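You operate a simulated robot arm through the tools that you are given. There is no shell and no other tool.

You run a simulated two-armed robot. Do the job below in one go: nothing can be reset, and whatever is moved stays where it is left.

## Task
Open the wall port, push the sleeved red pipe in, crank the reel out to 2 and brake it.
Fine: push the pipe in up to its black sleeve, no further; the brake comes off before cranking; the rest of the rack stays.
Where things are to end (x, y in the base frame): sleeved red pipe within 20 mm of [740, -120].

It is judged by the outcome, as a careful person would: the job done as asked, and still so three seconds after it is handed in. It fails if anything else is knocked over, pushed out of place, dropped, spilled or broken.

## Robot
Two 6-joint arms with fingered hands on one trunk that stands fixed in place. Base frame: the origin is at the foot of the trunk, x ahead of it, y to its left, z up. Readings come in mm, degrees, newtons and seconds.
The left shoulder is at [20, 157, 829], the right one opposite. Each reaches about 892 mm from its shoulder. Payload 4.1 kg a hand.
Tool frame (each hand has its own): the origin (TCP) lies between the finger pads and is the grasp point; the fingertips stand 33 mm ahead of it; z points along the fingers, y is the line along which they close. The gripper opens to 112 mm; its body begins 39 mm behind the TCP. The gripper is a hand of 4 fingers: y runs from the thumb to the fingers, the wrist lies at [-16, -118, -200] in the tool frame.
Orientation is told as [roll, pitch, yaw] about the base's x, y, z axes, in that order, counted from this pose: with the fingers straight down and the wrist toward the robot, the tool's x, y and z point along [0, 1, 0], [1, 0, 0] and [0, 0, -1] of the base frame.

## Interface
- The arms move only by the tool drive_tool. It takes "left_moves", "right_moves" or both (then of equal length, played together; a hand with none holds still); each is one flat list of numbers, 6 for each row, row after row: the shift along the base's x, y, z in mm, then the turn, a rotation vector about the base's x, y, z in degrees. In form: [tx, ty, tz, rx, ry, rz, tx, ty, tz, rx, ry, rz, ...]. A call has 1 to 20 rows; each row shifts and turns the commanded pose from where the row before left it. A row lasts 0.2 s, in which the tool goes at most 50 mm and 8.6 degrees; a call with a longer step from one row to the next is refused whole. A pose out of reach is approached as far as the arm can. The call stops where the force on the tool passes 90 N (or 10 N more than at its start, if that is more) or the arm is blocked; 0.2 s more then pass. In this call time passes only in rows, and 0.2 s behind the last. It gives the time, the measured TCP pose, the force on the tool (base axes), the opening and the grip force at its end, in the units of the frame above (readings bear some noise), with the torque about the TCP (base axes, N m) and any sound that the robot's microphone picked up.
- Cameras (640 x 400 px; columns grow to the right, rows downward): "scene" is now at [55.4, -29.7, 1466.4]; the picture's right is [-0.35, -0.94, 0.00], its down [-0.50, 0.19, -0.84] and it looks along [0.79, -0.29, -0.54] (base axes); focal length 313 px, centre (320, 200). "left" rides on the left gripper at [-66, -89, -130] in its tool frame; the picture's right is [-0.79, -0.29, 0.54], its down [0.55, -0.71, 0.43] and it looks along [0.26, 0.64, 0.72] (tool axes); focal length 247 px, centre (320, 200). "right" rides on the right gripper at [66, -89, -130] in its tool frame; the picture's right is [-0.79, 0.29, -0.54], its down [-0.55, -0.71, 0.44] and it looks along [-0.26, 0.64, 0.72] (tool axes); focal length 247 px, centre (320, 200). There is no depth. A picture from a camera that has moved, and an enlarged one, comes with that camera's place and axes in the base frame and with its lens.
- capture(camera): a new picture of that camera. No time passes.
- finger_targets(index, middle, ring, thumb_bend, thumb_turn, hand): sets how far each is bent, from 0 (flat) to 1 (curled in); at 0.3 the hand is open as for a grip, at 0.7 the pads meet at the TCP. One left out holds its place. A second passes; each finger stops where it meets its share of the squeeze, and holds until it gets a number again. It is the only way to open and close the hand. It gives what a move gives, with no picture; readings hold the bend of each and the force on the fingers (four entries, about 0 where the hand has none), thumb and palm. thumb_turn goes from beside the hand (0) to across from the fingers (1), as for a grip.
- aim_head(pan, tilt): turns the head with the scene camera to pan (to the left, within 86 degrees either way) and tilt (down, from -29 to 69), counted from straight ahead of the robot. It gives what a move gives.
- enlarge(camera, box): a new picture of the part [left, top, right, bottom] of that camera's present view, enlarged. No time passes.
- finish_job(): hands the job in; it is judged then, once.

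Nothing tells you positions but the pictures and the camera data. Unless the task says otherwise, let go and move clear before handing in.

The tools are called after "Call:" as name(argument=value, ...) on one line, values as JSON. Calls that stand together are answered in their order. drive_tool: Moves the arms, as the interface text tells. Its arguments: {"type":"object","properties":{"left_moves":{"type":"array"},"right_moves":{"type":"array"}},"required":[]} The other tools are called the same way: finger_targets (index, middle, ring, thumb_bend, thumb_turn, hand) moves the fingers one by one; aim_head (pan, tilt) turns the head that bears the scene camera; capture (camera) takes a picture; enlarge (camera, box) takes an enlarged picture of a part of a camera's view; finish_job () hands the job in.

At the start:

```text
t: 0.0
left_position: [319.9, 22.4, 1284.6]
left_orientation: [-0.1, -0.1, -22.9]
left_wrist_force: [-0.2, 0.5, -0.2]
left_ft_torque: [0.01, 0.0, 0.03]
left_finger_gap: 111.6
left_gripper_force: 0.1
left_shape: jaw
left_bend: [0.3, 0.3, 0.3, 0.3, 0.98]
left_finger forces: [0.0, 0.0, 0.0, 0.0, 0.1, 0.0]
right_position: [306.7, -347.0, 1270.3]
right_orientation: [0.0, 0.1, -22.6]
right_wrist_force: [-0.6, -0.4, 0.1]
right_ft_torque: [-0.01, -0.03, 0.04]
right_finger_gap: 111.5
right_gripper_force: 0.2
right_shape: jaw
right_bend: [0.3, 0.3, 0.3, 0.3, 0.98]
right_finger forces: [0.1, 0.1, 0.0, 0.0, 0.0, 0.0]
head pan, tilt (commanded): [-20.3, 32.5]
```

scene: 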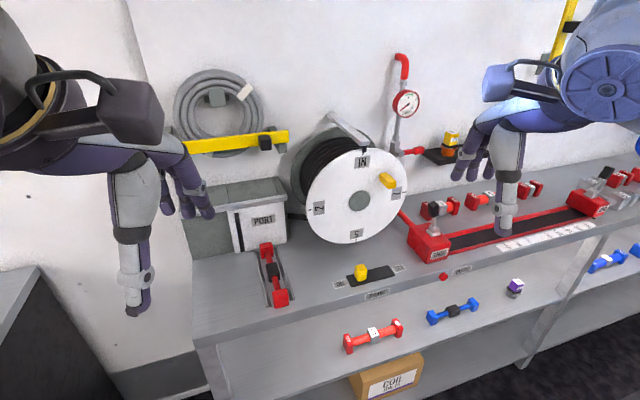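
right: 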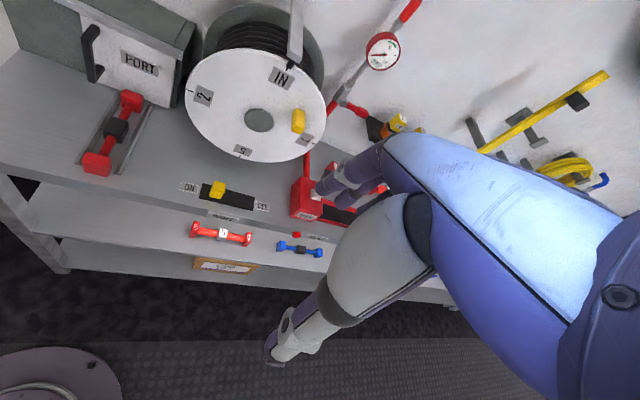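
left: 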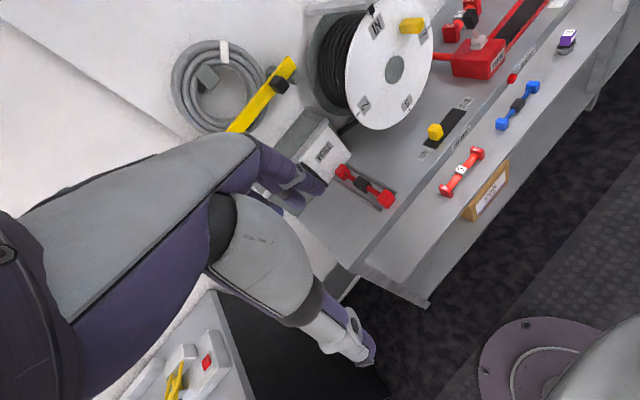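

I see a rack with a PORT box on the left, a sleeved red pipe lying in a tray in front of it, a reel with numbered face and a yellow crank handle, and a yellow brake slider in front. I'll take closer looks before moving.

Call:
enlarge(camera="scene", box=[170, 160, 330, 320])

Call:
enlarge(camera="scene", box=[280, 110, 480, 310])

Call:
enlarge(camera="right", box=[40, 0, 360, 220])

Call:
enlarge(camera="left", box=[240, 0, 560, 230])

```text
2.50 times, centred on (250, 240) of scene
camera zoom: at [55.4, -29.7, 1466.4], right [-0.35, -0.94, 0.0], down [-0.5, 0.19, -0.84], along [0.79, -0.29, -0.54], focal length 782 px, centre (495, 100)
```

zoom: 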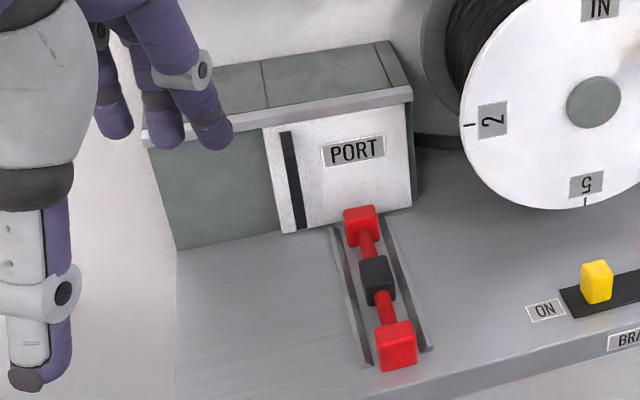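

```text
2.00 times, centred on (380, 210) of scene
camera zoom: at [55.4, -29.7, 1466.4], right [-0.35, -0.94, 0.0], down [-0.5, 0.19, -0.84], along [0.79, -0.29, -0.54], focal length 626 px, centre (200, 180)
```

zoom: 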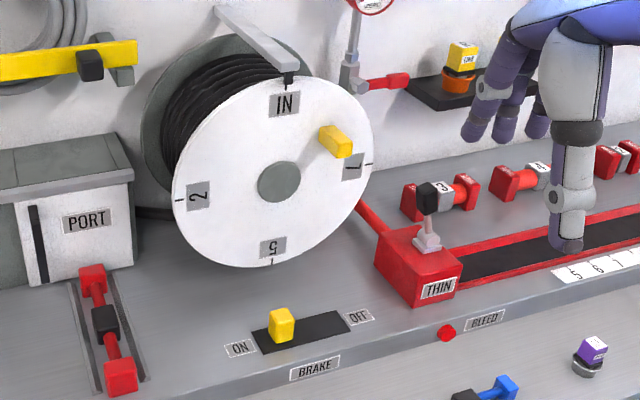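

```text
1.82 times, centred on (200, 110) of right
camera zoom: at [250.0, -253.4, 1400.4], right [-0.04, -0.84, 0.54], down [-0.87, -0.23, -0.44], along [0.49, -0.49, -0.72], focal length 449 px, centre (538, 364)
```

zoom: 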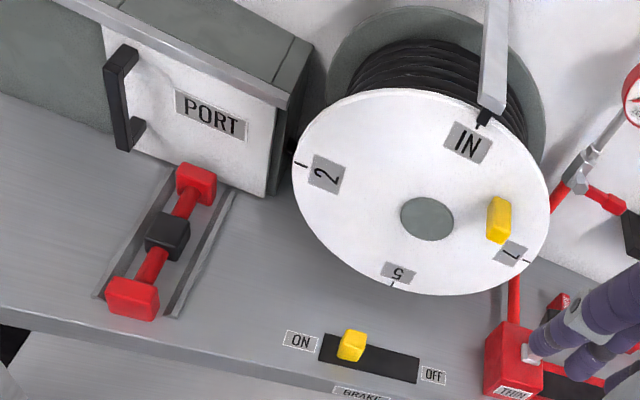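

```text
1.74 times, centred on (400, 115) of left
camera zoom: at [211.9, -2.4, 1414.4], right [-0.57, -0.62, -0.54], down [-0.44, 0.79, -0.44], along [0.69, -0.01, -0.72], focal length 430 px, centre (181, 348)
```

zoom: 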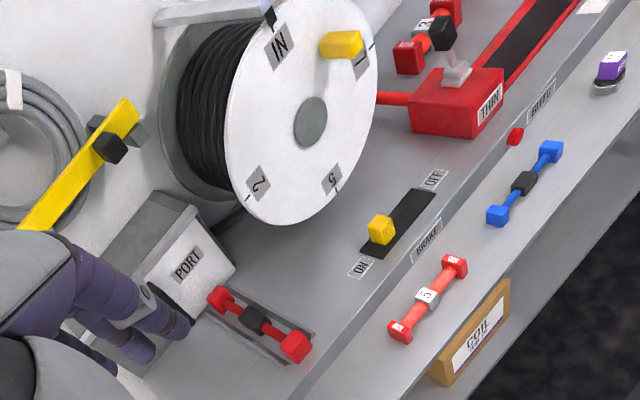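

The pipe lies along x around (546..720, -115, 885), its black sleeve near x=632, with the port door face near x=760. I'll zoom more on the labels, port door, reel and brake to understand the mechanisms.

Call:
enlarge(camera="scene", box=[175, 165, 305, 255])

Call:
enlarge(camera="scene", box=[290, 110, 420, 250])

Call:
enlarge(camera="scene", box=[320, 240, 480, 310])

Call:
enlarge(camera="right", box=[60, 10, 200, 190])

Call:
enlarge(camera="left", box=[260, 80, 420, 230])

```text
4.44 times, centred on (240, 210) of scene
camera zoom: at [55.4, -29.7, 1466.4], right [-0.35, -0.94, 0.0], down [-0.5, 0.19, -0.84], along [0.79, -0.29, -0.54], focal length 1391 px, centre (676, 156)
```

zoom: 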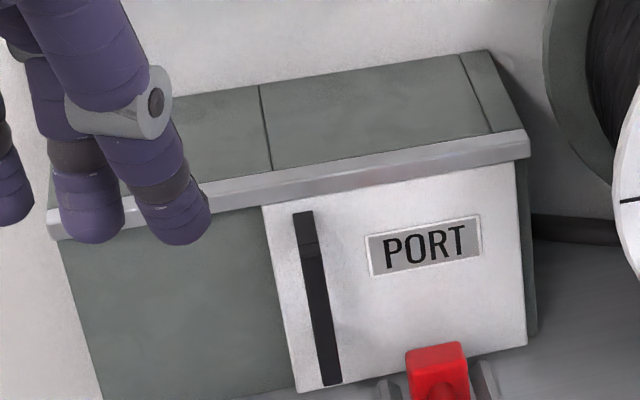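

```text
2.86 times, centred on (355, 180) of scene
camera zoom: at [55.4, -29.7, 1466.4], right [-0.35, -0.94, 0.0], down [-0.5, 0.19, -0.84], along [0.79, -0.29, -0.54], focal length 894 px, centre (220, 257)
```

zoom: 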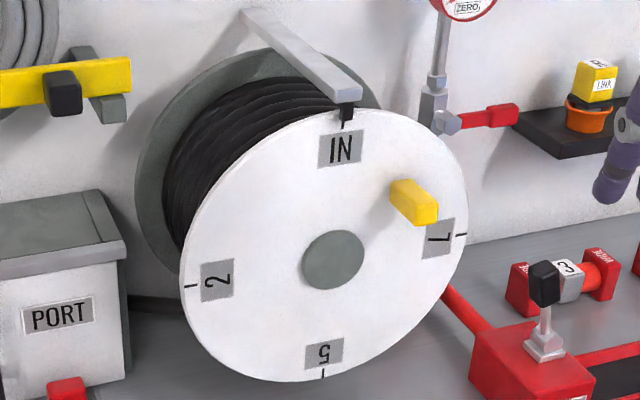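

```text
4.00 times, centred on (400, 275) of scene
camera zoom: at [55.4, -29.7, 1466.4], right [-0.35, -0.94, 0.0], down [-0.5, 0.19, -0.84], along [0.79, -0.29, -0.54], focal length 1252 px, centre (0, -100)
```

zoom: 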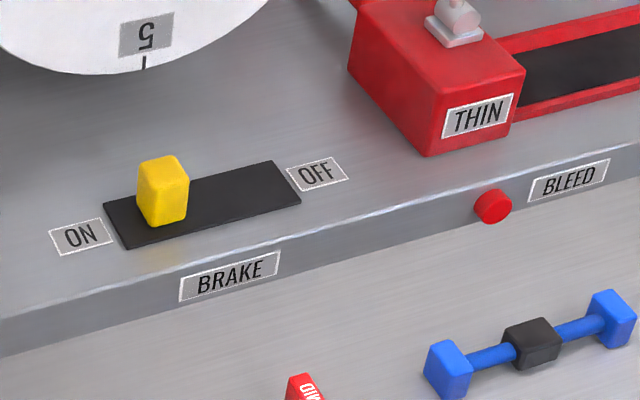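

```text
2.22 times, centred on (130, 100) of right
camera zoom: at [250.0, -253.4, 1400.4], right [-0.04, -0.84, 0.54], down [-0.87, -0.23, -0.44], along [0.49, -0.49, -0.72], focal length 549 px, centre (742, 422)
```

zoom: 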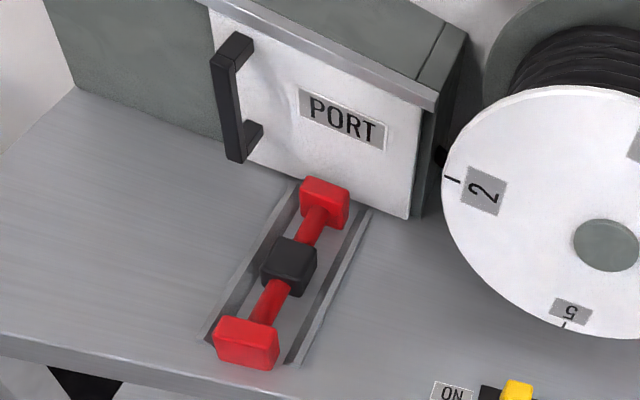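

```text
2.67 times, centred on (340, 155) of left
camera zoom: at [211.9, -2.4, 1414.4], right [-0.57, -0.62, -0.54], down [-0.44, 0.79, -0.44], along [0.69, -0.01, -0.72], focal length 659 px, centre (267, 320)
```

zoom: 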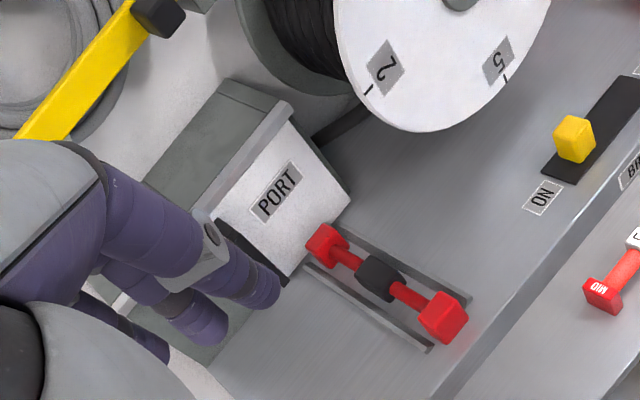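

The door hangs under a rail that runs on past it to the left, so it should slide left. The handle bar is near (717, -55, 967), the brake knob near (556, -325, 880) and the reel centre near (646, -356, 1038), with the crank at upper right. First I'll bring the left hand round to point forward.

Call:
drive_tool(left_moves=[15, -2, -16, 4.01, -6.05, -4.01, 15, -2, -16, 4.01, -6.05, -4.01, 15, -2, -16, 4.01, -6.05, -4.01, 15, -2, -16, 4.01, -6.05, -4.01, 15, -2, -16, 4.01, -6.05, -4.01, 15, -2, -16, 4.01, -6.05, -4.01, 15, -2, -16, 4.01, -6.05, -4.01, 15, -2, -16, 4.01, -6.05, -4.01, 15, -2, -16, 4.01, -6.05, -4.01, 15, -2, -16, 4.01, -6.05, -4.01, 15, -2, -16, 4.01, -6.05, -4.01, 15, -2, -16, 4.01, -6.05, -4.01, 15, -2, -16, 4.01, -6.05, -4.01])

Call:
capture(camera="scene")

Call:
capture(camera="left")

```text
t: 2.8
left_position: [420.0, -128.6, 1166.7]
left_orientation: [89.3, 0.6, -88.0]
left_wrist_force: [0.6, 0.3, -0.1]
left_ft_torque: [0.0, 0.0, 0.01]
left_finger_gap: 111.6
left_gripper_force: 0.1
left_shape: jaw
left_bend: [0.3, 0.3, 0.3, 0.3, 0.98]
left_finger forces: [0.0, 0.1, 0.0, 0.0, 0.0, 0.0]
left hand out of reach, approached as far as the arm can: row 10, 11, 12, 13
right_position: [306.0, -347.2, 1270.2]
right_orientation: [0.0, 0.0, -22.8]
right_wrist_force: [-0.2, -0.5, 0.3]
right_ft_torque: [0.0, 0.01, 0.01]
right_finger_gap: 111.7
right_gripper_force: 0.0
right_shape: jaw
right_bend: [0.3, 0.3, 0.3, 0.3, 0.98]
right_finger forces: [0.0, 0.0, 0.0, 0.0, 0.0, 0.1]
head pan, tilt (commanded): [-20.3, 32.5]
```

```text
taken
camera scene: at [55.2, -29.4, 1466.4], right [-0.35, -0.94, 0.0], down [-0.5, 0.19, -0.84], along [0.79, -0.29, -0.54], focal length 313 px, centre (320, 200)
```

scene: 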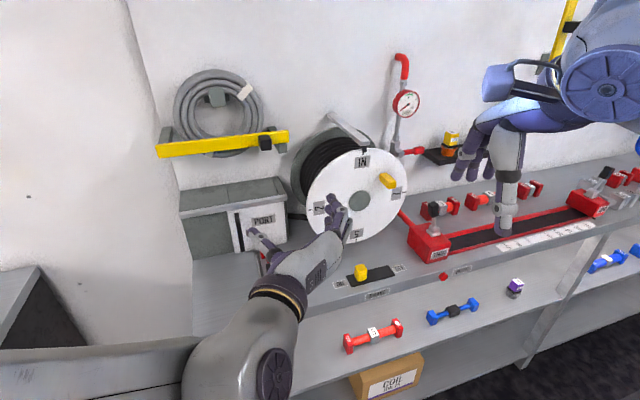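

```text
taken
camera left: at [286.0, -43.2, 1103.7], right [0.52, 0.31, -0.8], down [0.42, 0.72, 0.56], along [0.75, -0.62, 0.24], focal length 247 px, centre (320, 200)
```

left: 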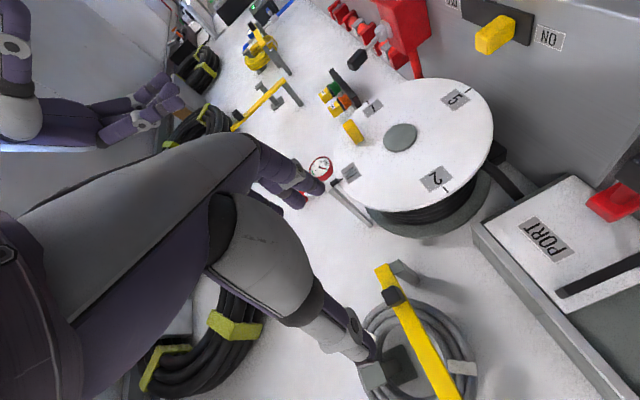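

The hand has the right orientation but couldn't reach the commanded position, likely because the arm is too folded there. I'll extend it forward toward the area in front of the handle and check that it catches up.

Call:
drive_tool(left_moves=[15, -6, -15, 0, 0, 0, 15, -6, -15, 0, 0, 0, 15, -6, -15, 0, 0, 0, 15, -6, -15, 0, 0, 0])

Call:
capture(camera="scene")

Call:
capture(camera="left")

```text
t: 3.8
left_position: [437.5, -196.1, 1133.2]
left_orientation: [89.8, 0.1, -89.5]
left_wrist_force: [0.6, 0.1, -0.6]
left_ft_torque: [0.03, 0.01, -0.02]
left_finger_gap: 111.8
left_gripper_force: 0.0
left_shape: jaw
left_bend: [0.3, 0.3, 0.3, 0.3, 0.98]
left_finger forces: [0.0, 0.1, 0.0, 0.0, 0.0, 0.0]
left hand out of reach, approached as far as the arm can: row 1, 2, 3, 4
right_position: [306.5, -348.8, 1271.4]
right_orientation: [0.1, 0.0, -22.9]
right_wrist_force: [-0.2, -0.7, -0.3]
right_ft_torque: [-0.03, 0.01, -0.02]
right_finger_gap: 111.7
right_gripper_force: 0.1
right_shape: jaw
right_bend: [0.3, 0.3, 0.3, 0.3, 0.98]
right_finger forces: [0.0, 0.1, 0.1, 0.1, 0.0, 0.1]
head pan, tilt (commanded): [-20.3, 32.5]
```

```text
taken
camera scene: at [55.2, -29.5, 1466.4], right [-0.35, -0.94, 0.0], down [-0.5, 0.19, -0.84], along [0.79, -0.29, -0.54], focal length 313 px, centre (320, 200)
```

scene: 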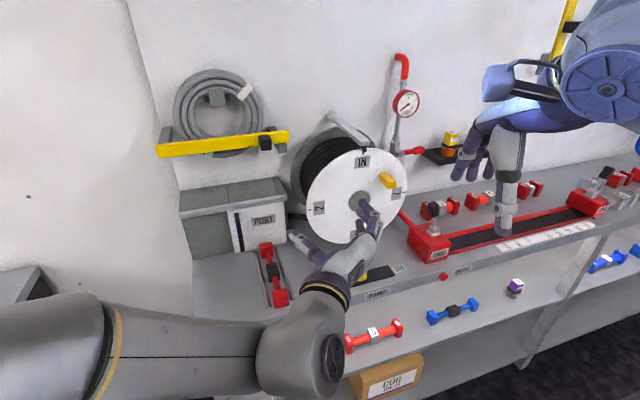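

```text
taken
camera left: at [305.6, -106.8, 1068.2], right [0.53, 0.29, -0.79], down [0.43, 0.71, 0.55], along [0.73, -0.64, 0.25], focal length 247 px, centre (320, 200)
```

left: 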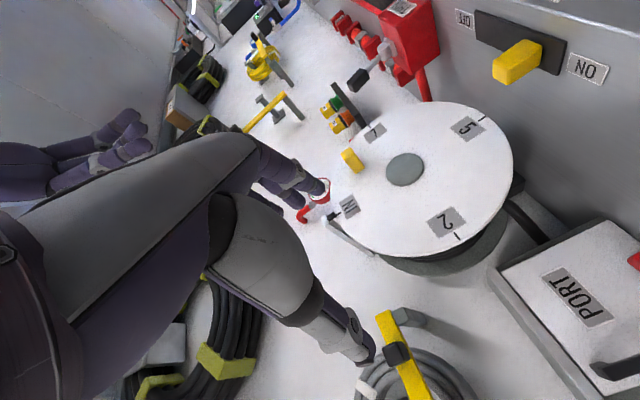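

That hand roll is the unnatural one for the left arm, so it can't track it. I'll turn to a palm-down, 45° forward-tilted pose where the hand lines up with the forearm, then push the handle sideways rather than grip it.

Call:
drive_tool(left_moves=[-1.25, 0, 5.25, -7.076, 2.931, 2.931, -1.25, 0, 5.25, -7.076, 2.931, 2.931, -1.25, 0, 5.25, -7.076, 2.931, 2.931, -1.25, 0, 5.25, -7.076, 2.931, 2.931, -1.25, 0, 5.25, -7.076, 2.931, 2.931, -1.25, 0, 5.25, -7.076, 2.931, 2.931, -1.25, 0, 5.25, -7.076, 2.931, 2.931, -1.25, 0, 5.25, -7.076, 2.931, 2.931, -1.25, 0, 5.25, -7.076, 2.931, 2.931, -1.25, 0, 5.25, -7.076, 2.931, 2.931, -1.25, 0, 5.25, -7.076, 2.931, 2.931, -1.25, 0, 5.25, -7.076, 2.931, 2.931])

Call:
capture(camera="scene")

Call:
capture(camera="left")

```text
t: 6.4
left_position: [422.7, -195.2, 1196.7]
left_orientation: [-0.2, -45.1, 0.3]
left_wrist_force: [0.3, -0.4, 0.0]
left_ft_torque: [-0.02, 0.02, 0.01]
left_finger_gap: 112.0
left_gripper_force: 0.0
left_shape: jaw
left_bend: [0.3, 0.3, 0.3, 0.3, 0.98]
left_finger forces: [0.1, 0.1, 0.0, 0.1, 0.1, 0.0]
right_position: [305.8, -348.7, 1270.4]
right_orientation: [0.0, 0.0, -22.7]
right_wrist_force: [0.4, 1.1, 0.3]
right_ft_torque: [-0.01, -0.02, 0.01]
right_finger_gap: 111.4
right_gripper_force: 0.0
right_shape: jaw
right_bend: [0.3, 0.3, 0.3, 0.3, 0.98]
right_finger forces: [0.1, 0.1, 0.1, 0.0, 0.1, 0.1]
head pan, tilt (commanded): [-20.3, 32.5]
```

```text
taken
camera scene: at [55.4, -29.6, 1466.4], right [-0.35, -0.94, 0.0], down [-0.5, 0.19, -0.84], along [0.79, -0.29, -0.54], focal length 313 px, centre (320, 200)
```

scene: 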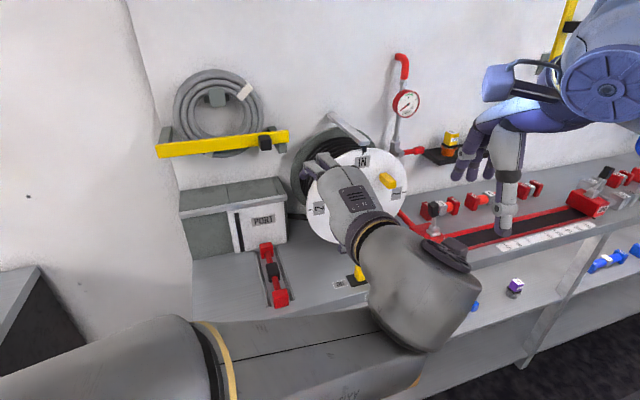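

```text
taken
camera left: at [268.3, -260.9, 1226.2], right [0.18, -0.79, -0.58], down [-0.19, 0.55, -0.81], along [0.96, 0.26, -0.06], focal length 247 px, centre (320, 200)
```

left: 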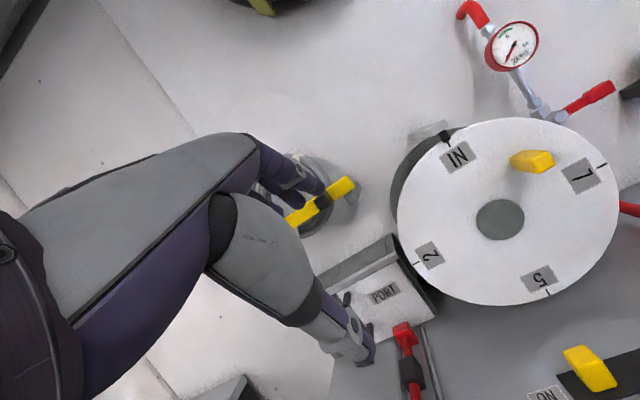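

The hand now has the commanded orientation at (423, -195, 1197), though the elbow sits across to the right. I'll move forward-left toward the front of the handle's right side and see how the arm unfolds.

Call:
drive_tool(left_moves=[10, 30, -5, 0, 0, 0, 10, 30, -5, 0, 0, 0, 15, 30, -5, 0, 0, 0, 15, 25, -5, 0, 0, 0, 20, 0, -10, 0, 0, 0, 20, 0, -10, 0, 0, 0])

Call:
capture(camera="scene")

Call:
capture(camera="left")

```text
t: 7.8
left_position: [513.3, -81.5, 1159.2]
left_orientation: [-0.1, -45.2, 0.2]
left_wrist_force: [0.5, 0.0, -0.2]
left_ft_torque: [-0.01, 0.02, 0.04]
left_finger_gap: 111.8
left_gripper_force: 0.2
left_shape: jaw
left_bend: [0.3, 0.3, 0.3, 0.3, 0.98]
left_finger forces: [0.0, 0.0, 0.1, 0.1, 0.0, 0.0]
right_position: [306.6, -347.9, 1269.6]
right_orientation: [0.0, 0.0, -22.8]
right_wrist_force: [-0.4, 0.1, -0.2]
right_ft_torque: [-0.03, -0.01, 0.0]
right_finger_gap: 111.8
right_gripper_force: 0.0
right_shape: jaw
right_bend: [0.3, 0.3, 0.3, 0.3, 0.98]
right_finger forces: [0.0, 0.0, 0.0, 0.0, 0.0, 0.1]
head pan, tilt (commanded): [-20.3, 32.5]
```

```text
taken
camera scene: at [55.1, -29.6, 1466.4], right [-0.35, -0.94, 0.0], down [-0.5, 0.19, -0.84], along [0.79, -0.29, -0.54], focal length 313 px, centre (320, 200)
```

scene: 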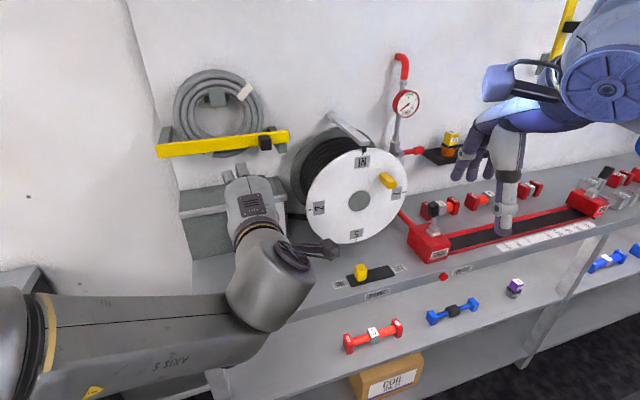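

```text
taken
camera left: at [358.4, -146.7, 1187.1], right [0.18, -0.79, -0.58], down [-0.19, 0.55, -0.81], along [0.96, 0.26, -0.05], focal length 247 px, centre (320, 200)
```

left: 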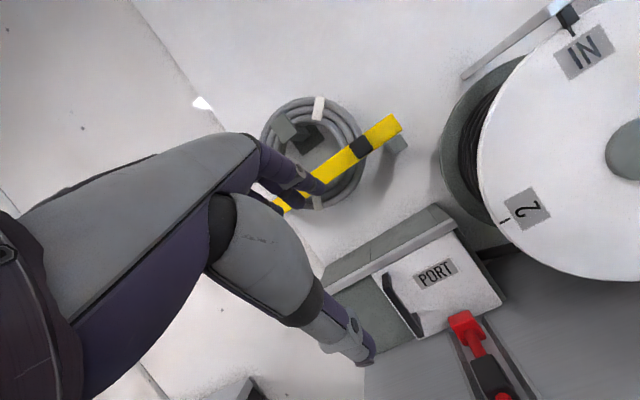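

Pose tracks well now. I'll pinch the fingers together into a compact pusher and look at its shape.

Call:
finger_targets(hand="left", index=0.65, middle=0.65, ring=0.65, thumb_bend=0.6, thumb_turn=0.98)

Call:
capture(camera="left")

Call:
enlarge(camera="scene", box=[160, 140, 340, 300])

Call:
enlarge(camera="left", box=[300, 180, 540, 360])

```text
t: 8.8
left_position: [513.7, -81.1, 1158.0]
left_orientation: [-0.1, -45.0, 0.1]
left_wrist_force: [0.2, 0.4, 0.3]
left_ft_torque: [0.02, 0.02, 0.01]
left_finger_gap: 23.5
left_gripper_force: 0.1
left_shape: fingers
left_bend: [0.65, 0.65, 0.65, 0.6, 0.99]
left_finger forces: [0.1, 0.1, 0.0, 0.0, 0.0, 0.0]
right_position: [306.1, -347.8, 1270.2]
right_orientation: [0.0, -0.1, -22.8]
right_wrist_force: [0.6, 0.0, 0.1]
right_ft_torque: [-0.02, 0.01, 0.02]
right_finger_gap: 111.5
right_gripper_force: 0.1
right_shape: jaw
right_bend: [0.3, 0.3, 0.3, 0.3, 0.98]
right_finger forces: [0.0, 0.1, 0.0, 0.0, 0.1, 0.1]
head pan, tilt (commanded): [-20.3, 32.5]
```

```text
taken
camera left: at [358.5, -146.8, 1187.0], right [0.18, -0.79, -0.58], down [-0.19, 0.55, -0.81], along [0.96, 0.26, -0.05], focal length 247 px, centre (320, 200)
```

left: 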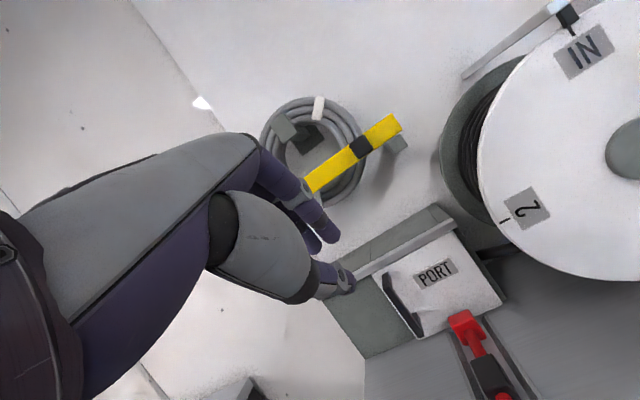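

```text
2.50 times, centred on (250, 220) of scene
camera zoom: at [55.4, -29.7, 1466.4], right [-0.35, -0.94, 0.0], down [-0.5, 0.19, -0.84], along [0.79, -0.29, -0.54], focal length 782 px, centre (495, 150)
```

zoom: 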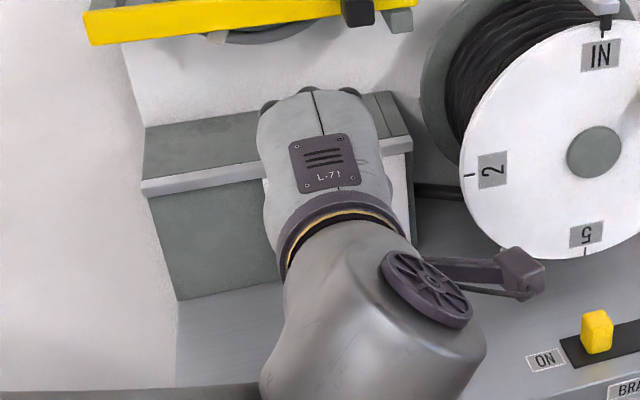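

```text
2.22 times, centred on (420, 270) of left
camera zoom: at [358.5, -146.8, 1187.0], right [0.18, -0.79, -0.58], down [-0.19, 0.55, -0.81], along [0.96, 0.26, -0.05], focal length 549 px, centre (98, 44)
```

zoom: 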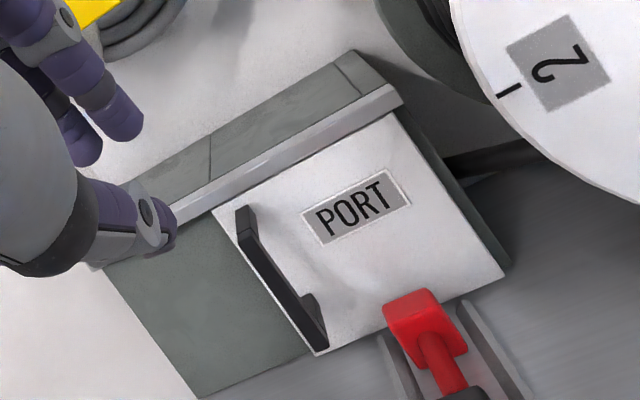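

Handle now triangulates at y≈-56, x≈717, z 907–1015, with the door face at about x=752. I'll bring the pinched hand in just right of the handle, above the pipe end.

Call:
drive_tool(left_moves=[23, -8, -22, 0, 0, 0, 23, -8, -22, 0, 0, 0, 23, -8, -22, 0, 0, 0, 23, -8, -22, 0, 0, 0, 23, -8, -22, 0, 0, 0, 23, -5, -22, 0, 0, 0, 23, 0, -22, 0, 0, 0])

Call:
capture(camera="scene")

Call:
capture(camera="left")

```text
t: 10.4
left_position: [674.6, -126.6, 1002.7]
left_orientation: [-0.1, -45.1, 0.1]
left_wrist_force: [0.3, -0.4, 0.3]
left_ft_torque: [0.05, 0.0, -0.01]
left_finger_gap: 23.5
left_gripper_force: 0.1
left_shape: fingers
left_bend: [0.65, 0.65, 0.65, 0.6, 0.99]
left_finger forces: [0.0, 0.0, 0.1, 0.0, 0.0, 0.0]
right_position: [304.9, -348.1, 1271.2]
right_orientation: [0.0, -0.1, -22.7]
right_wrist_force: [0.2, -0.1, 0.5]
right_ft_torque: [0.0, -0.02, -0.04]
right_finger_gap: 111.6
right_gripper_force: 0.1
right_shape: jaw
right_bend: [0.3, 0.3, 0.3, 0.3, 0.98]
right_finger forces: [0.1, 0.1, 0.1, 0.1, 0.0, 0.0]
head pan, tilt (commanded): [-20.3, 32.5]
```

```text
taken
camera scene: at [55.0, -29.6, 1466.4], right [-0.35, -0.94, 0.0], down [-0.5, 0.19, -0.84], along [0.79, -0.29, -0.54], focal length 313 px, centre (320, 200)
```

scene: 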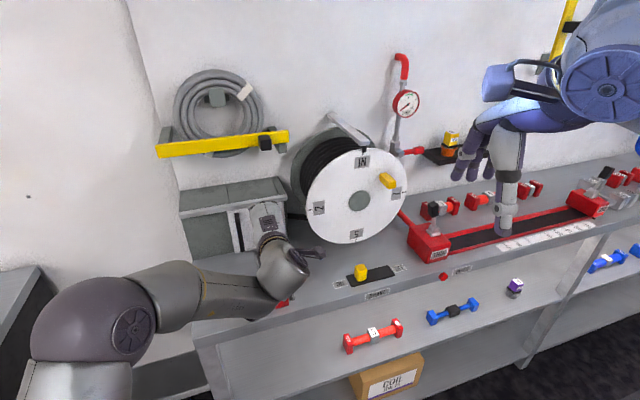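

```text
taken
camera left: at [518.9, -191.5, 1031.7], right [0.18, -0.79, -0.58], down [-0.19, 0.55, -0.81], along [0.96, 0.26, -0.05], focal length 247 px, centre (320, 200)
```

left: 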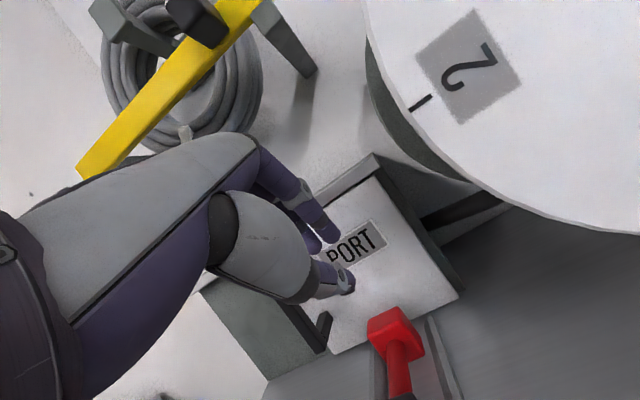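

The fingertips are now in front of the door, right of the handle. I'll go in another 28 mm and look before pushing left.

Call:
drive_tool(left_moves=[14, 0, -11, 0, 0, 0, 14, 0, -11, 0, 0, 0])

Call:
enlarge(camera="left", box=[240, 160, 480, 400])

Call:
enlarge(camera="scene", box=[170, 160, 350, 320])

```text
t: 11.0
left_position: [702.1, -125.0, 981.1]
left_orientation: [0.1, -45.1, 0.1]
left_wrist_force: [0.2, 0.2, -1.2]
left_ft_torque: [-0.01, -0.02, 0.01]
left_finger_gap: 23.2
left_gripper_force: 0.1
left_shape: fingers
left_bend: [0.65, 0.65, 0.65, 0.6, 0.99]
left_finger forces: [0.0, 0.1, 0.1, 0.1, 0.0, 0.0]
right_position: [306.5, -347.7, 1270.6]
right_orientation: [0.0, 0.0, -22.8]
right_wrist_force: [-0.3, -0.4, -0.1]
right_ft_torque: [0.0, 0.02, 0.01]
right_finger_gap: 111.7
right_gripper_force: 0.1
right_shape: jaw
right_bend: [0.3, 0.3, 0.3, 0.3, 0.98]
right_finger forces: [0.0, 0.1, 0.0, 0.1, 0.0, 0.0]
head pan, tilt (commanded): [-20.3, 32.5]
```

```text
1.67 times, centred on (360, 280) of left
camera zoom: at [547.6, -190.3, 1010.7], right [0.18, -0.79, -0.58], down [-0.19, 0.55, -0.81], along [0.96, 0.26, -0.05], focal length 412 px, centre (253, 67)
```

zoom: 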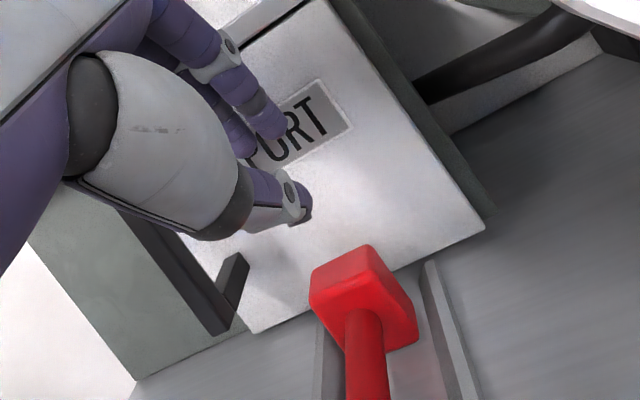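

```text
2.50 times, centred on (260, 240) of scene
camera zoom: at [55.2, -29.7, 1466.4], right [-0.35, -0.94, 0.0], down [-0.5, 0.19, -0.84], along [0.79, -0.29, -0.54], focal length 782 px, centre (470, 100)
```

zoom: 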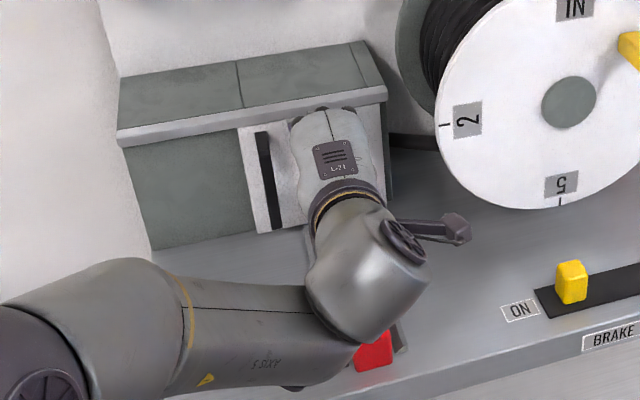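

Clear of the handle and the pipe. Now I'll push left in small steps and watch the force.

Call:
drive_tool(left_moves=[0, 10, 0, 0, 0, 0, 0, 10, 0, 0, 0, 0, 0, 10, 0, 0, 0, 0, 0, 10, 0, 0, 0, 0])

Call:
enlarge(camera="scene", box=[170, 160, 350, 320])

Call:
enlarge(camera="left", box=[240, 160, 480, 400])

```text
t: 12.0
left_position: [703.1, -85.4, 981.7]
left_orientation: [-0.1, -45.1, 0.1]
left_wrist_force: [0.4, -1.6, 0.3]
left_ft_torque: [0.0, 0.01, 0.03]
left_finger_gap: 23.3
left_gripper_force: 0.0
left_shape: fingers
left_bend: [0.65, 0.65, 0.65, 0.6, 0.99]
left_finger forces: [0.0, 0.0, 0.0, 0.1, 0.0, 0.1]
right_position: [305.9, -349.2, 1269.7]
right_orientation: [0.0, 0.1, -22.8]
right_wrist_force: [-0.1, 0.4, -0.3]
right_ft_torque: [0.01, 0.01, -0.03]
right_finger_gap: 111.7
right_gripper_force: 0.2
right_shape: jaw
right_bend: [0.3, 0.3, 0.3, 0.3, 0.98]
right_finger forces: [0.1, 0.0, 0.1, 0.0, 0.1, 0.0]
head pan, tilt (commanded): [-20.3, 32.5]
```

```text
2.50 times, centred on (260, 240) of scene
camera zoom: at [55.4, -29.8, 1466.4], right [-0.35, -0.94, 0.0], down [-0.5, 0.19, -0.84], along [0.79, -0.29, -0.54], focal length 782 px, centre (470, 100)
```

zoom: 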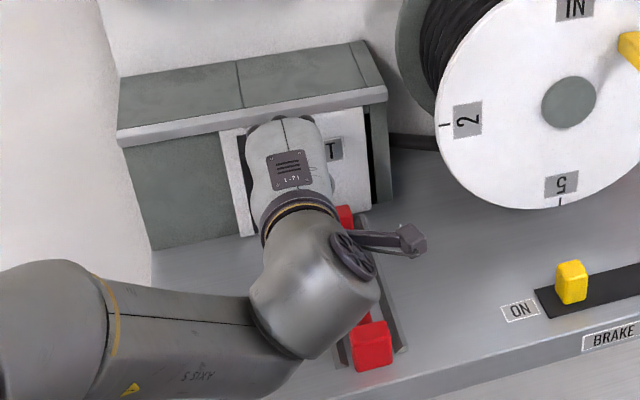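

```text
1.67 times, centred on (360, 280) of left
camera zoom: at [547.2, -150.1, 1010.4], right [0.18, -0.79, -0.58], down [-0.19, 0.55, -0.81], along [0.96, 0.26, -0.05], focal length 412 px, centre (253, 67)
```

zoom: 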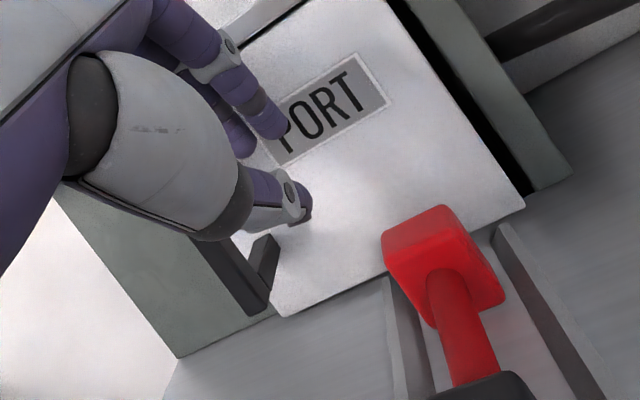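

The door is sliding left and an opening shows at its right edge. Continuing the push.

Call:
drive_tool(left_moves=[0, 12, 0, 0, 0, 0, 0, 12, 0, 0, 0, 0, 0, 12, 0, 0, 0, 0, 0, 12, 0, 0, 0, 0, 0, 12, 0, 0, 0, 0, 0, 12, 0, 0, 0, 0])

Call:
enlarge(camera="scene", box=[170, 160, 350, 320])

Call:
enlarge(camera="left", box=[240, 120, 560, 400])

```text
t: 13.4
left_position: [702.5, -13.0, 983.4]
left_orientation: [-0.1, -45.1, 0.2]
left_wrist_force: [0.0, -0.2, 0.3]
left_ft_torque: [0.05, 0.0, 0.0]
left_finger_gap: 23.2
left_gripper_force: 0.2
left_shape: fingers
left_bend: [0.65, 0.65, 0.65, 0.6, 0.99]
left_finger forces: [0.0, 0.0, 0.0, 0.0, 0.1, 0.1]
right_position: [306.3, -347.1, 1269.7]
right_orientation: [-0.2, 0.0, -22.7]
right_wrist_force: [0.4, -0.7, -0.7]
right_ft_torque: [0.0, 0.0, 0.03]
right_finger_gap: 111.5
right_gripper_force: 0.0
right_shape: jaw
right_bend: [0.3, 0.3, 0.3, 0.3, 0.98]
right_finger forces: [0.0, 0.0, 0.0, 0.1, 0.0, 0.1]
head pan, tilt (commanded): [-20.3, 32.5]
```

```text
2.50 times, centred on (260, 240) of scene
camera zoom: at [55.4, -29.8, 1466.4], right [-0.35, -0.94, 0.0], down [-0.5, 0.19, -0.84], along [0.79, -0.29, -0.54], focal length 782 px, centre (470, 100)
```

zoom: 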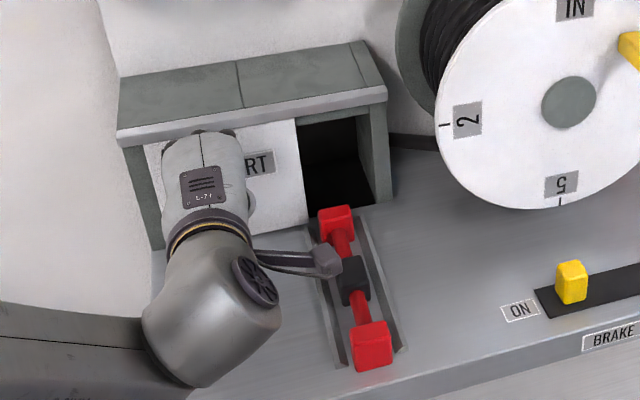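

```text
1.43 times, centred on (400, 260) of left
camera zoom: at [547.5, -78.0, 1011.2], right [0.18, -0.79, -0.58], down [-0.19, 0.55, -0.81], along [0.96, 0.26, -0.05], focal length 353 px, centre (206, 114)
```

zoom: 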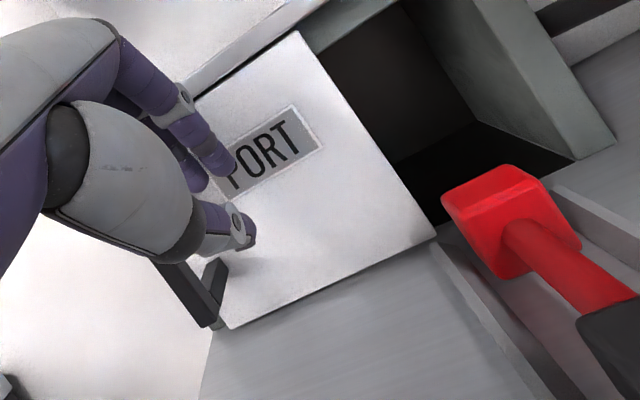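

The door has moved most of the way and its right edge is near y=-90. I'll push the rest to the end of its travel for clearance.

Call:
drive_tool(left_moves=[0, 8, 0, 0, 0, 0, 0, 8, 0, 0, 0, 0, 0, 6, 0, 0, 0, 0, 0, 6, 0, 0, 0, 0])

Call:
enlarge(camera="scene", box=[170, 160, 350, 320])

Call:
enlarge(camera="left", box=[240, 120, 560, 400])

```text
t: 14.4
left_position: [703.1, 12.2, 980.5]
left_orientation: [0.0, -45.1, -0.2]
left_wrist_force: [0.1, -8.5, -0.6]
left_ft_torque: [0.2, 0.01, -0.3]
left_finger_gap: 23.6
left_gripper_force: 4.3
left_shape: fingers
left_bend: [0.65, 0.65, 0.65, 0.6, 0.99]
left_finger forces: [0.0, 0.0, 8.9, 0.0, 0.0, 0.0]
right_position: [304.9, -348.7, 1269.9]
right_orientation: [0.1, 0.0, -22.9]
right_wrist_force: [0.2, -0.7, 0.4]
right_ft_torque: [0.02, 0.03, 0.01]
right_finger_gap: 111.5
right_gripper_force: 0.2
right_shape: jaw
right_bend: [0.3, 0.3, 0.3, 0.3, 0.98]
right_finger forces: [0.0, 0.0, 0.0, 0.0, 0.0, 0.0]
head pan, tilt (commanded): [-20.3, 32.5]
```

```text
2.50 times, centred on (260, 240) of scene
camera zoom: at [55.4, -30.1, 1466.4], right [-0.35, -0.94, 0.0], down [-0.5, 0.19, -0.84], along [0.79, -0.29, -0.54], focal length 782 px, centre (470, 100)
```

zoom: 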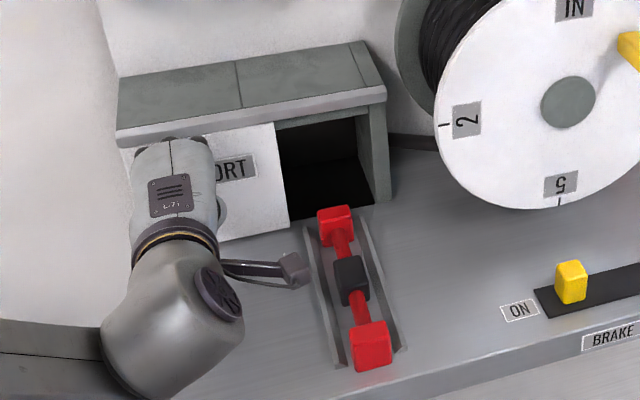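

```text
1.43 times, centred on (400, 260) of left
camera zoom: at [546.3, -52.6, 1010.2], right [0.18, -0.79, -0.58], down [-0.19, 0.55, -0.81], along [0.97, 0.25, -0.05], focal length 353 px, centre (206, 114)
```

zoom: 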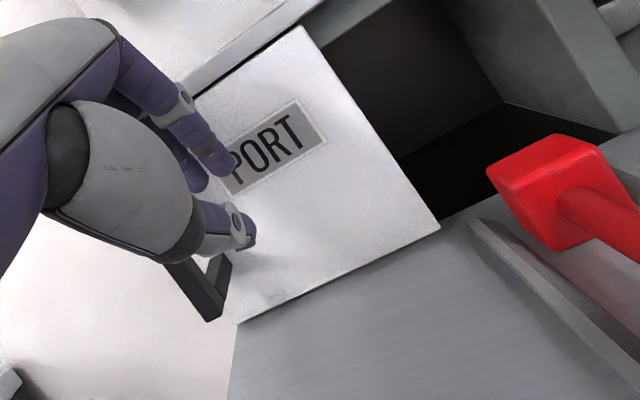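

Force rose to ~9 N; probably the end stop. One tiny extra push to confirm.

Call:
drive_tool(left_moves=[0, 3, 0, 0, 0, 0])

```text
t: 14.8
left_position: [701.0, 12.2, 981.2]
left_orientation: [0.1, -45.1, -0.6]
left_wrist_force: [-0.4, -23.0, 2.0]
left_ft_torque: [0.46, -0.06, -0.52]
left_finger_gap: 23.3
left_gripper_force: 11.1
left_shape: fingers
left_bend: [0.65, 0.65, 0.65, 0.6, 0.99]
left_finger forces: [0.0, 0.1, 21.6, 0.1, 0.1, 0.1]
right_position: [305.5, -348.6, 1271.3]
right_orientation: [0.1, 0.0, -22.9]
right_wrist_force: [0.0, -0.3, 1.3]
right_ft_torque: [-0.01, -0.01, 0.02]
right_finger_gap: 111.6
right_gripper_force: 0.1
right_shape: jaw
right_bend: [0.3, 0.3, 0.3, 0.3, 0.98]
right_finger forces: [0.0, 0.1, 0.0, 0.1, 0.1, 0.0]
head pan, tilt (commanded): [-20.3, 32.5]
```

End stop confirmed: the port is open. I'll back off the handle, retreat, and come around in front of the pipe.

Call:
drive_tool(left_moves=[0, -12, 0, 0, 0, 0, -20, -4, 5, 0, 0, 0, -20, -4, 5, 0, 0, 0, -20, -4, 5, 0, 0, 0, -20, -4, 5, 0, 0, 0, -25, -20, 0, 0, 0, 0, -25, -20, 0, 0, 0, 0, -25, -20, 0, 0, 0, 0, -25, -20, 0, 0, 0, 0, -25, -20, 0, 0, 0, 0, -25, -10, 0, 0, 0, 0])

Call:
finger_targets(hand="left", index=1.0, middle=0.6, ring=1.0, thumb_bend=0.3)

Call:
capture(camera="scene")

Call:
capture(camera="left")

```text
t: 17.2
left_position: [470.9, -121.0, 1002.7]
left_orientation: [-0.1, -45.1, 0.1]
left_wrist_force: [0.6, -1.0, -0.3]
left_ft_torque: [-0.03, 0.0, -0.04]
left_finger_gap: 23.3
left_gripper_force: 0.1
left_shape: fingers
left_bend: [0.65, 0.65, 0.65, 0.6, 0.99]
left_finger forces: [0.1, 0.0, 0.0, 0.0, 0.1, 0.0]
right_position: [306.7, -348.4, 1271.1]
right_orientation: [0.0, 0.0, -22.8]
right_wrist_force: [0.7, -0.6, 0.0]
right_ft_torque: [0.01, 0.03, -0.01]
right_finger_gap: 111.7
right_gripper_force: 0.1
right_shape: jaw
right_bend: [0.3, 0.3, 0.3, 0.3, 0.98]
right_finger forces: [0.0, 0.0, 0.0, 0.0, 0.0, 0.1]
head pan, tilt (commanded): [-20.3, 32.5]
```

```text
t: 18.2
left_position: [472.1, -121.5, 1001.9]
left_orientation: [-0.1, -45.0, 0.1]
left_wrist_force: [-0.2, -0.3, -1.2]
left_ft_torque: [0.01, 0.0, -0.02]
left_finger_gap: 53.4
left_gripper_force: 0.0
left_shape: fingers
left_bend: [1.0, 0.6, 1.0, 0.3, 0.96]
left_finger forces: [0.0, 0.1, 0.0, 0.0, 0.0, 0.0]
right_position: [305.1, -348.5, 1269.9]
right_orientation: [0.0, -0.1, -22.8]
right_wrist_force: [0.3, -0.8, 0.8]
right_ft_torque: [0.02, 0.02, 0.02]
right_finger_gap: 111.6
right_gripper_force: 0.1
right_shape: jaw
right_bend: [0.3, 0.3, 0.3, 0.3, 0.98]
right_finger forces: [0.0, 0.0, 0.0, 0.1, 0.0, 0.0]
head pan, tilt (commanded): [-20.3, 32.5]
```

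```text
taken
camera scene: at [55.4, -29.7, 1466.4], right [-0.35, -0.94, 0.0], down [-0.5, 0.19, -0.84], along [0.79, -0.29, -0.54], focal length 313 px, centre (320, 200)
```

scene: 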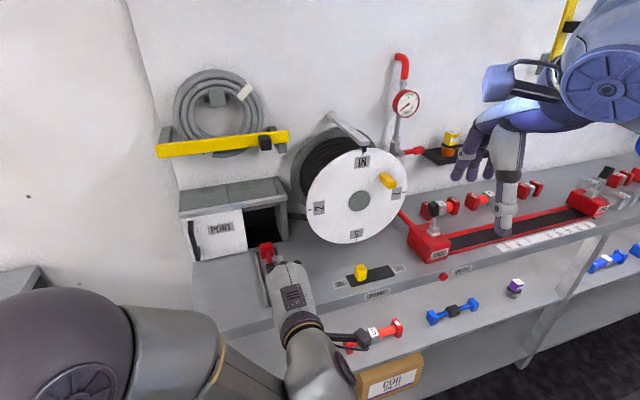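

```text
taken
camera left: at [316.7, -186.6, 1030.3], right [0.18, -0.79, -0.58], down [-0.19, 0.55, -0.81], along [0.96, 0.26, -0.05], focal length 247 px, centre (320, 200)
```

left: 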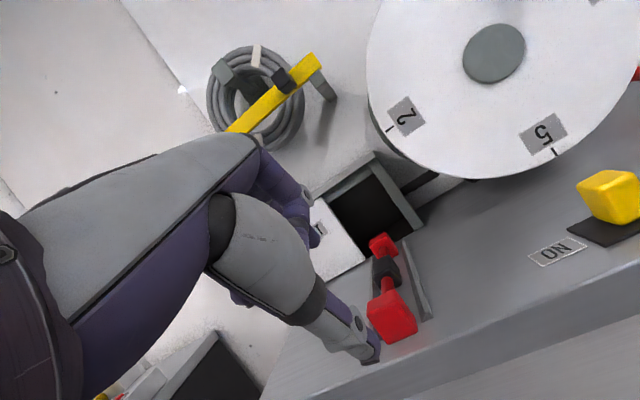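

I'll fold the thumb up to the middle finger so the pusher is narrow and doesn't hang low.

Call:
finger_targets(hand="left", middle=0.65, thumb_bend=0.65)

Call:
enlarge(camera="left", box=[220, 180, 460, 400])

Call:
enlarge(camera="scene", box=[200, 200, 420, 400])

Call:
enlarge(camera="right", box=[0, 0, 320, 240])

```text
t: 19.2
left_position: [471.7, -122.2, 1001.9]
left_orientation: [0.0, -45.1, 0.0]
left_wrist_force: [0.1, 0.9, 0.7]
left_ft_torque: [0.0, -0.02, 0.02]
left_finger_gap: 42.0
left_gripper_force: 0.0
left_shape: fingers
left_bend: [1.0, 0.65, 1.0, 0.63, 0.99]
left_finger forces: [0.0, 0.0, 0.0, 0.1, 0.0, 0.0]
right_position: [306.1, -348.9, 1270.9]
right_orientation: [0.0, 0.0, -22.8]
right_wrist_force: [-0.5, -0.4, -0.4]
right_ft_torque: [0.02, 0.0, -0.01]
right_finger_gap: 111.5
right_gripper_force: 0.1
right_shape: jaw
right_bend: [0.3, 0.3, 0.3, 0.3, 0.98]
right_finger forces: [0.1, 0.1, 0.0, 0.1, 0.1, 0.1]
head pan, tilt (commanded): [-20.3, 32.5]
```

```text
1.82 times, centred on (340, 290) of left
camera zoom: at [316.7, -186.6, 1030.3], right [0.18, -0.79, -0.58], down [-0.19, 0.55, -0.81], along [0.96, 0.26, -0.05], focal length 449 px, centre (284, 36)
```

zoom: 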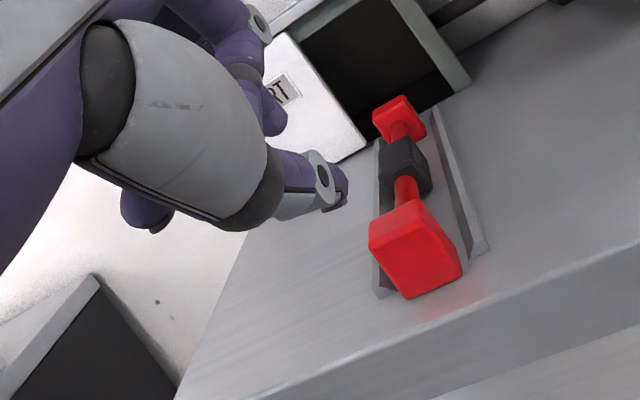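

```text
2.00 times, centred on (310, 300) of scene
camera zoom: at [55.4, -29.7, 1466.4], right [-0.35, -0.94, 0.0], down [-0.5, 0.19, -0.84], along [0.79, -0.29, -0.54], focal length 626 px, centre (340, 0)
```

zoom: 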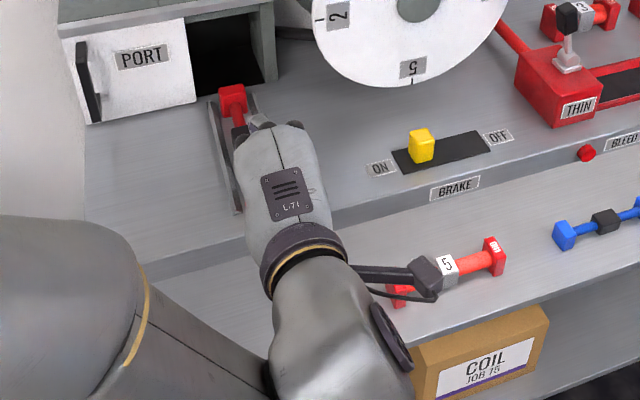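

```text
1.67 times, centred on (160, 120) of right
camera zoom: at [250.0, -253.4, 1400.4], right [-0.04, -0.84, 0.54], down [-0.87, -0.23, -0.44], along [0.49, -0.49, -0.72], focal length 412 px, centre (587, 333)
```

zoom: 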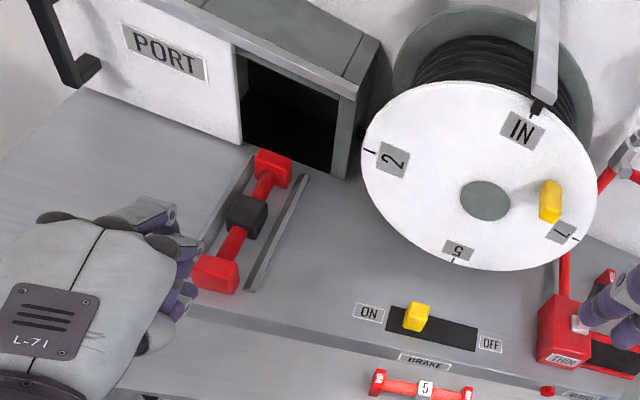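

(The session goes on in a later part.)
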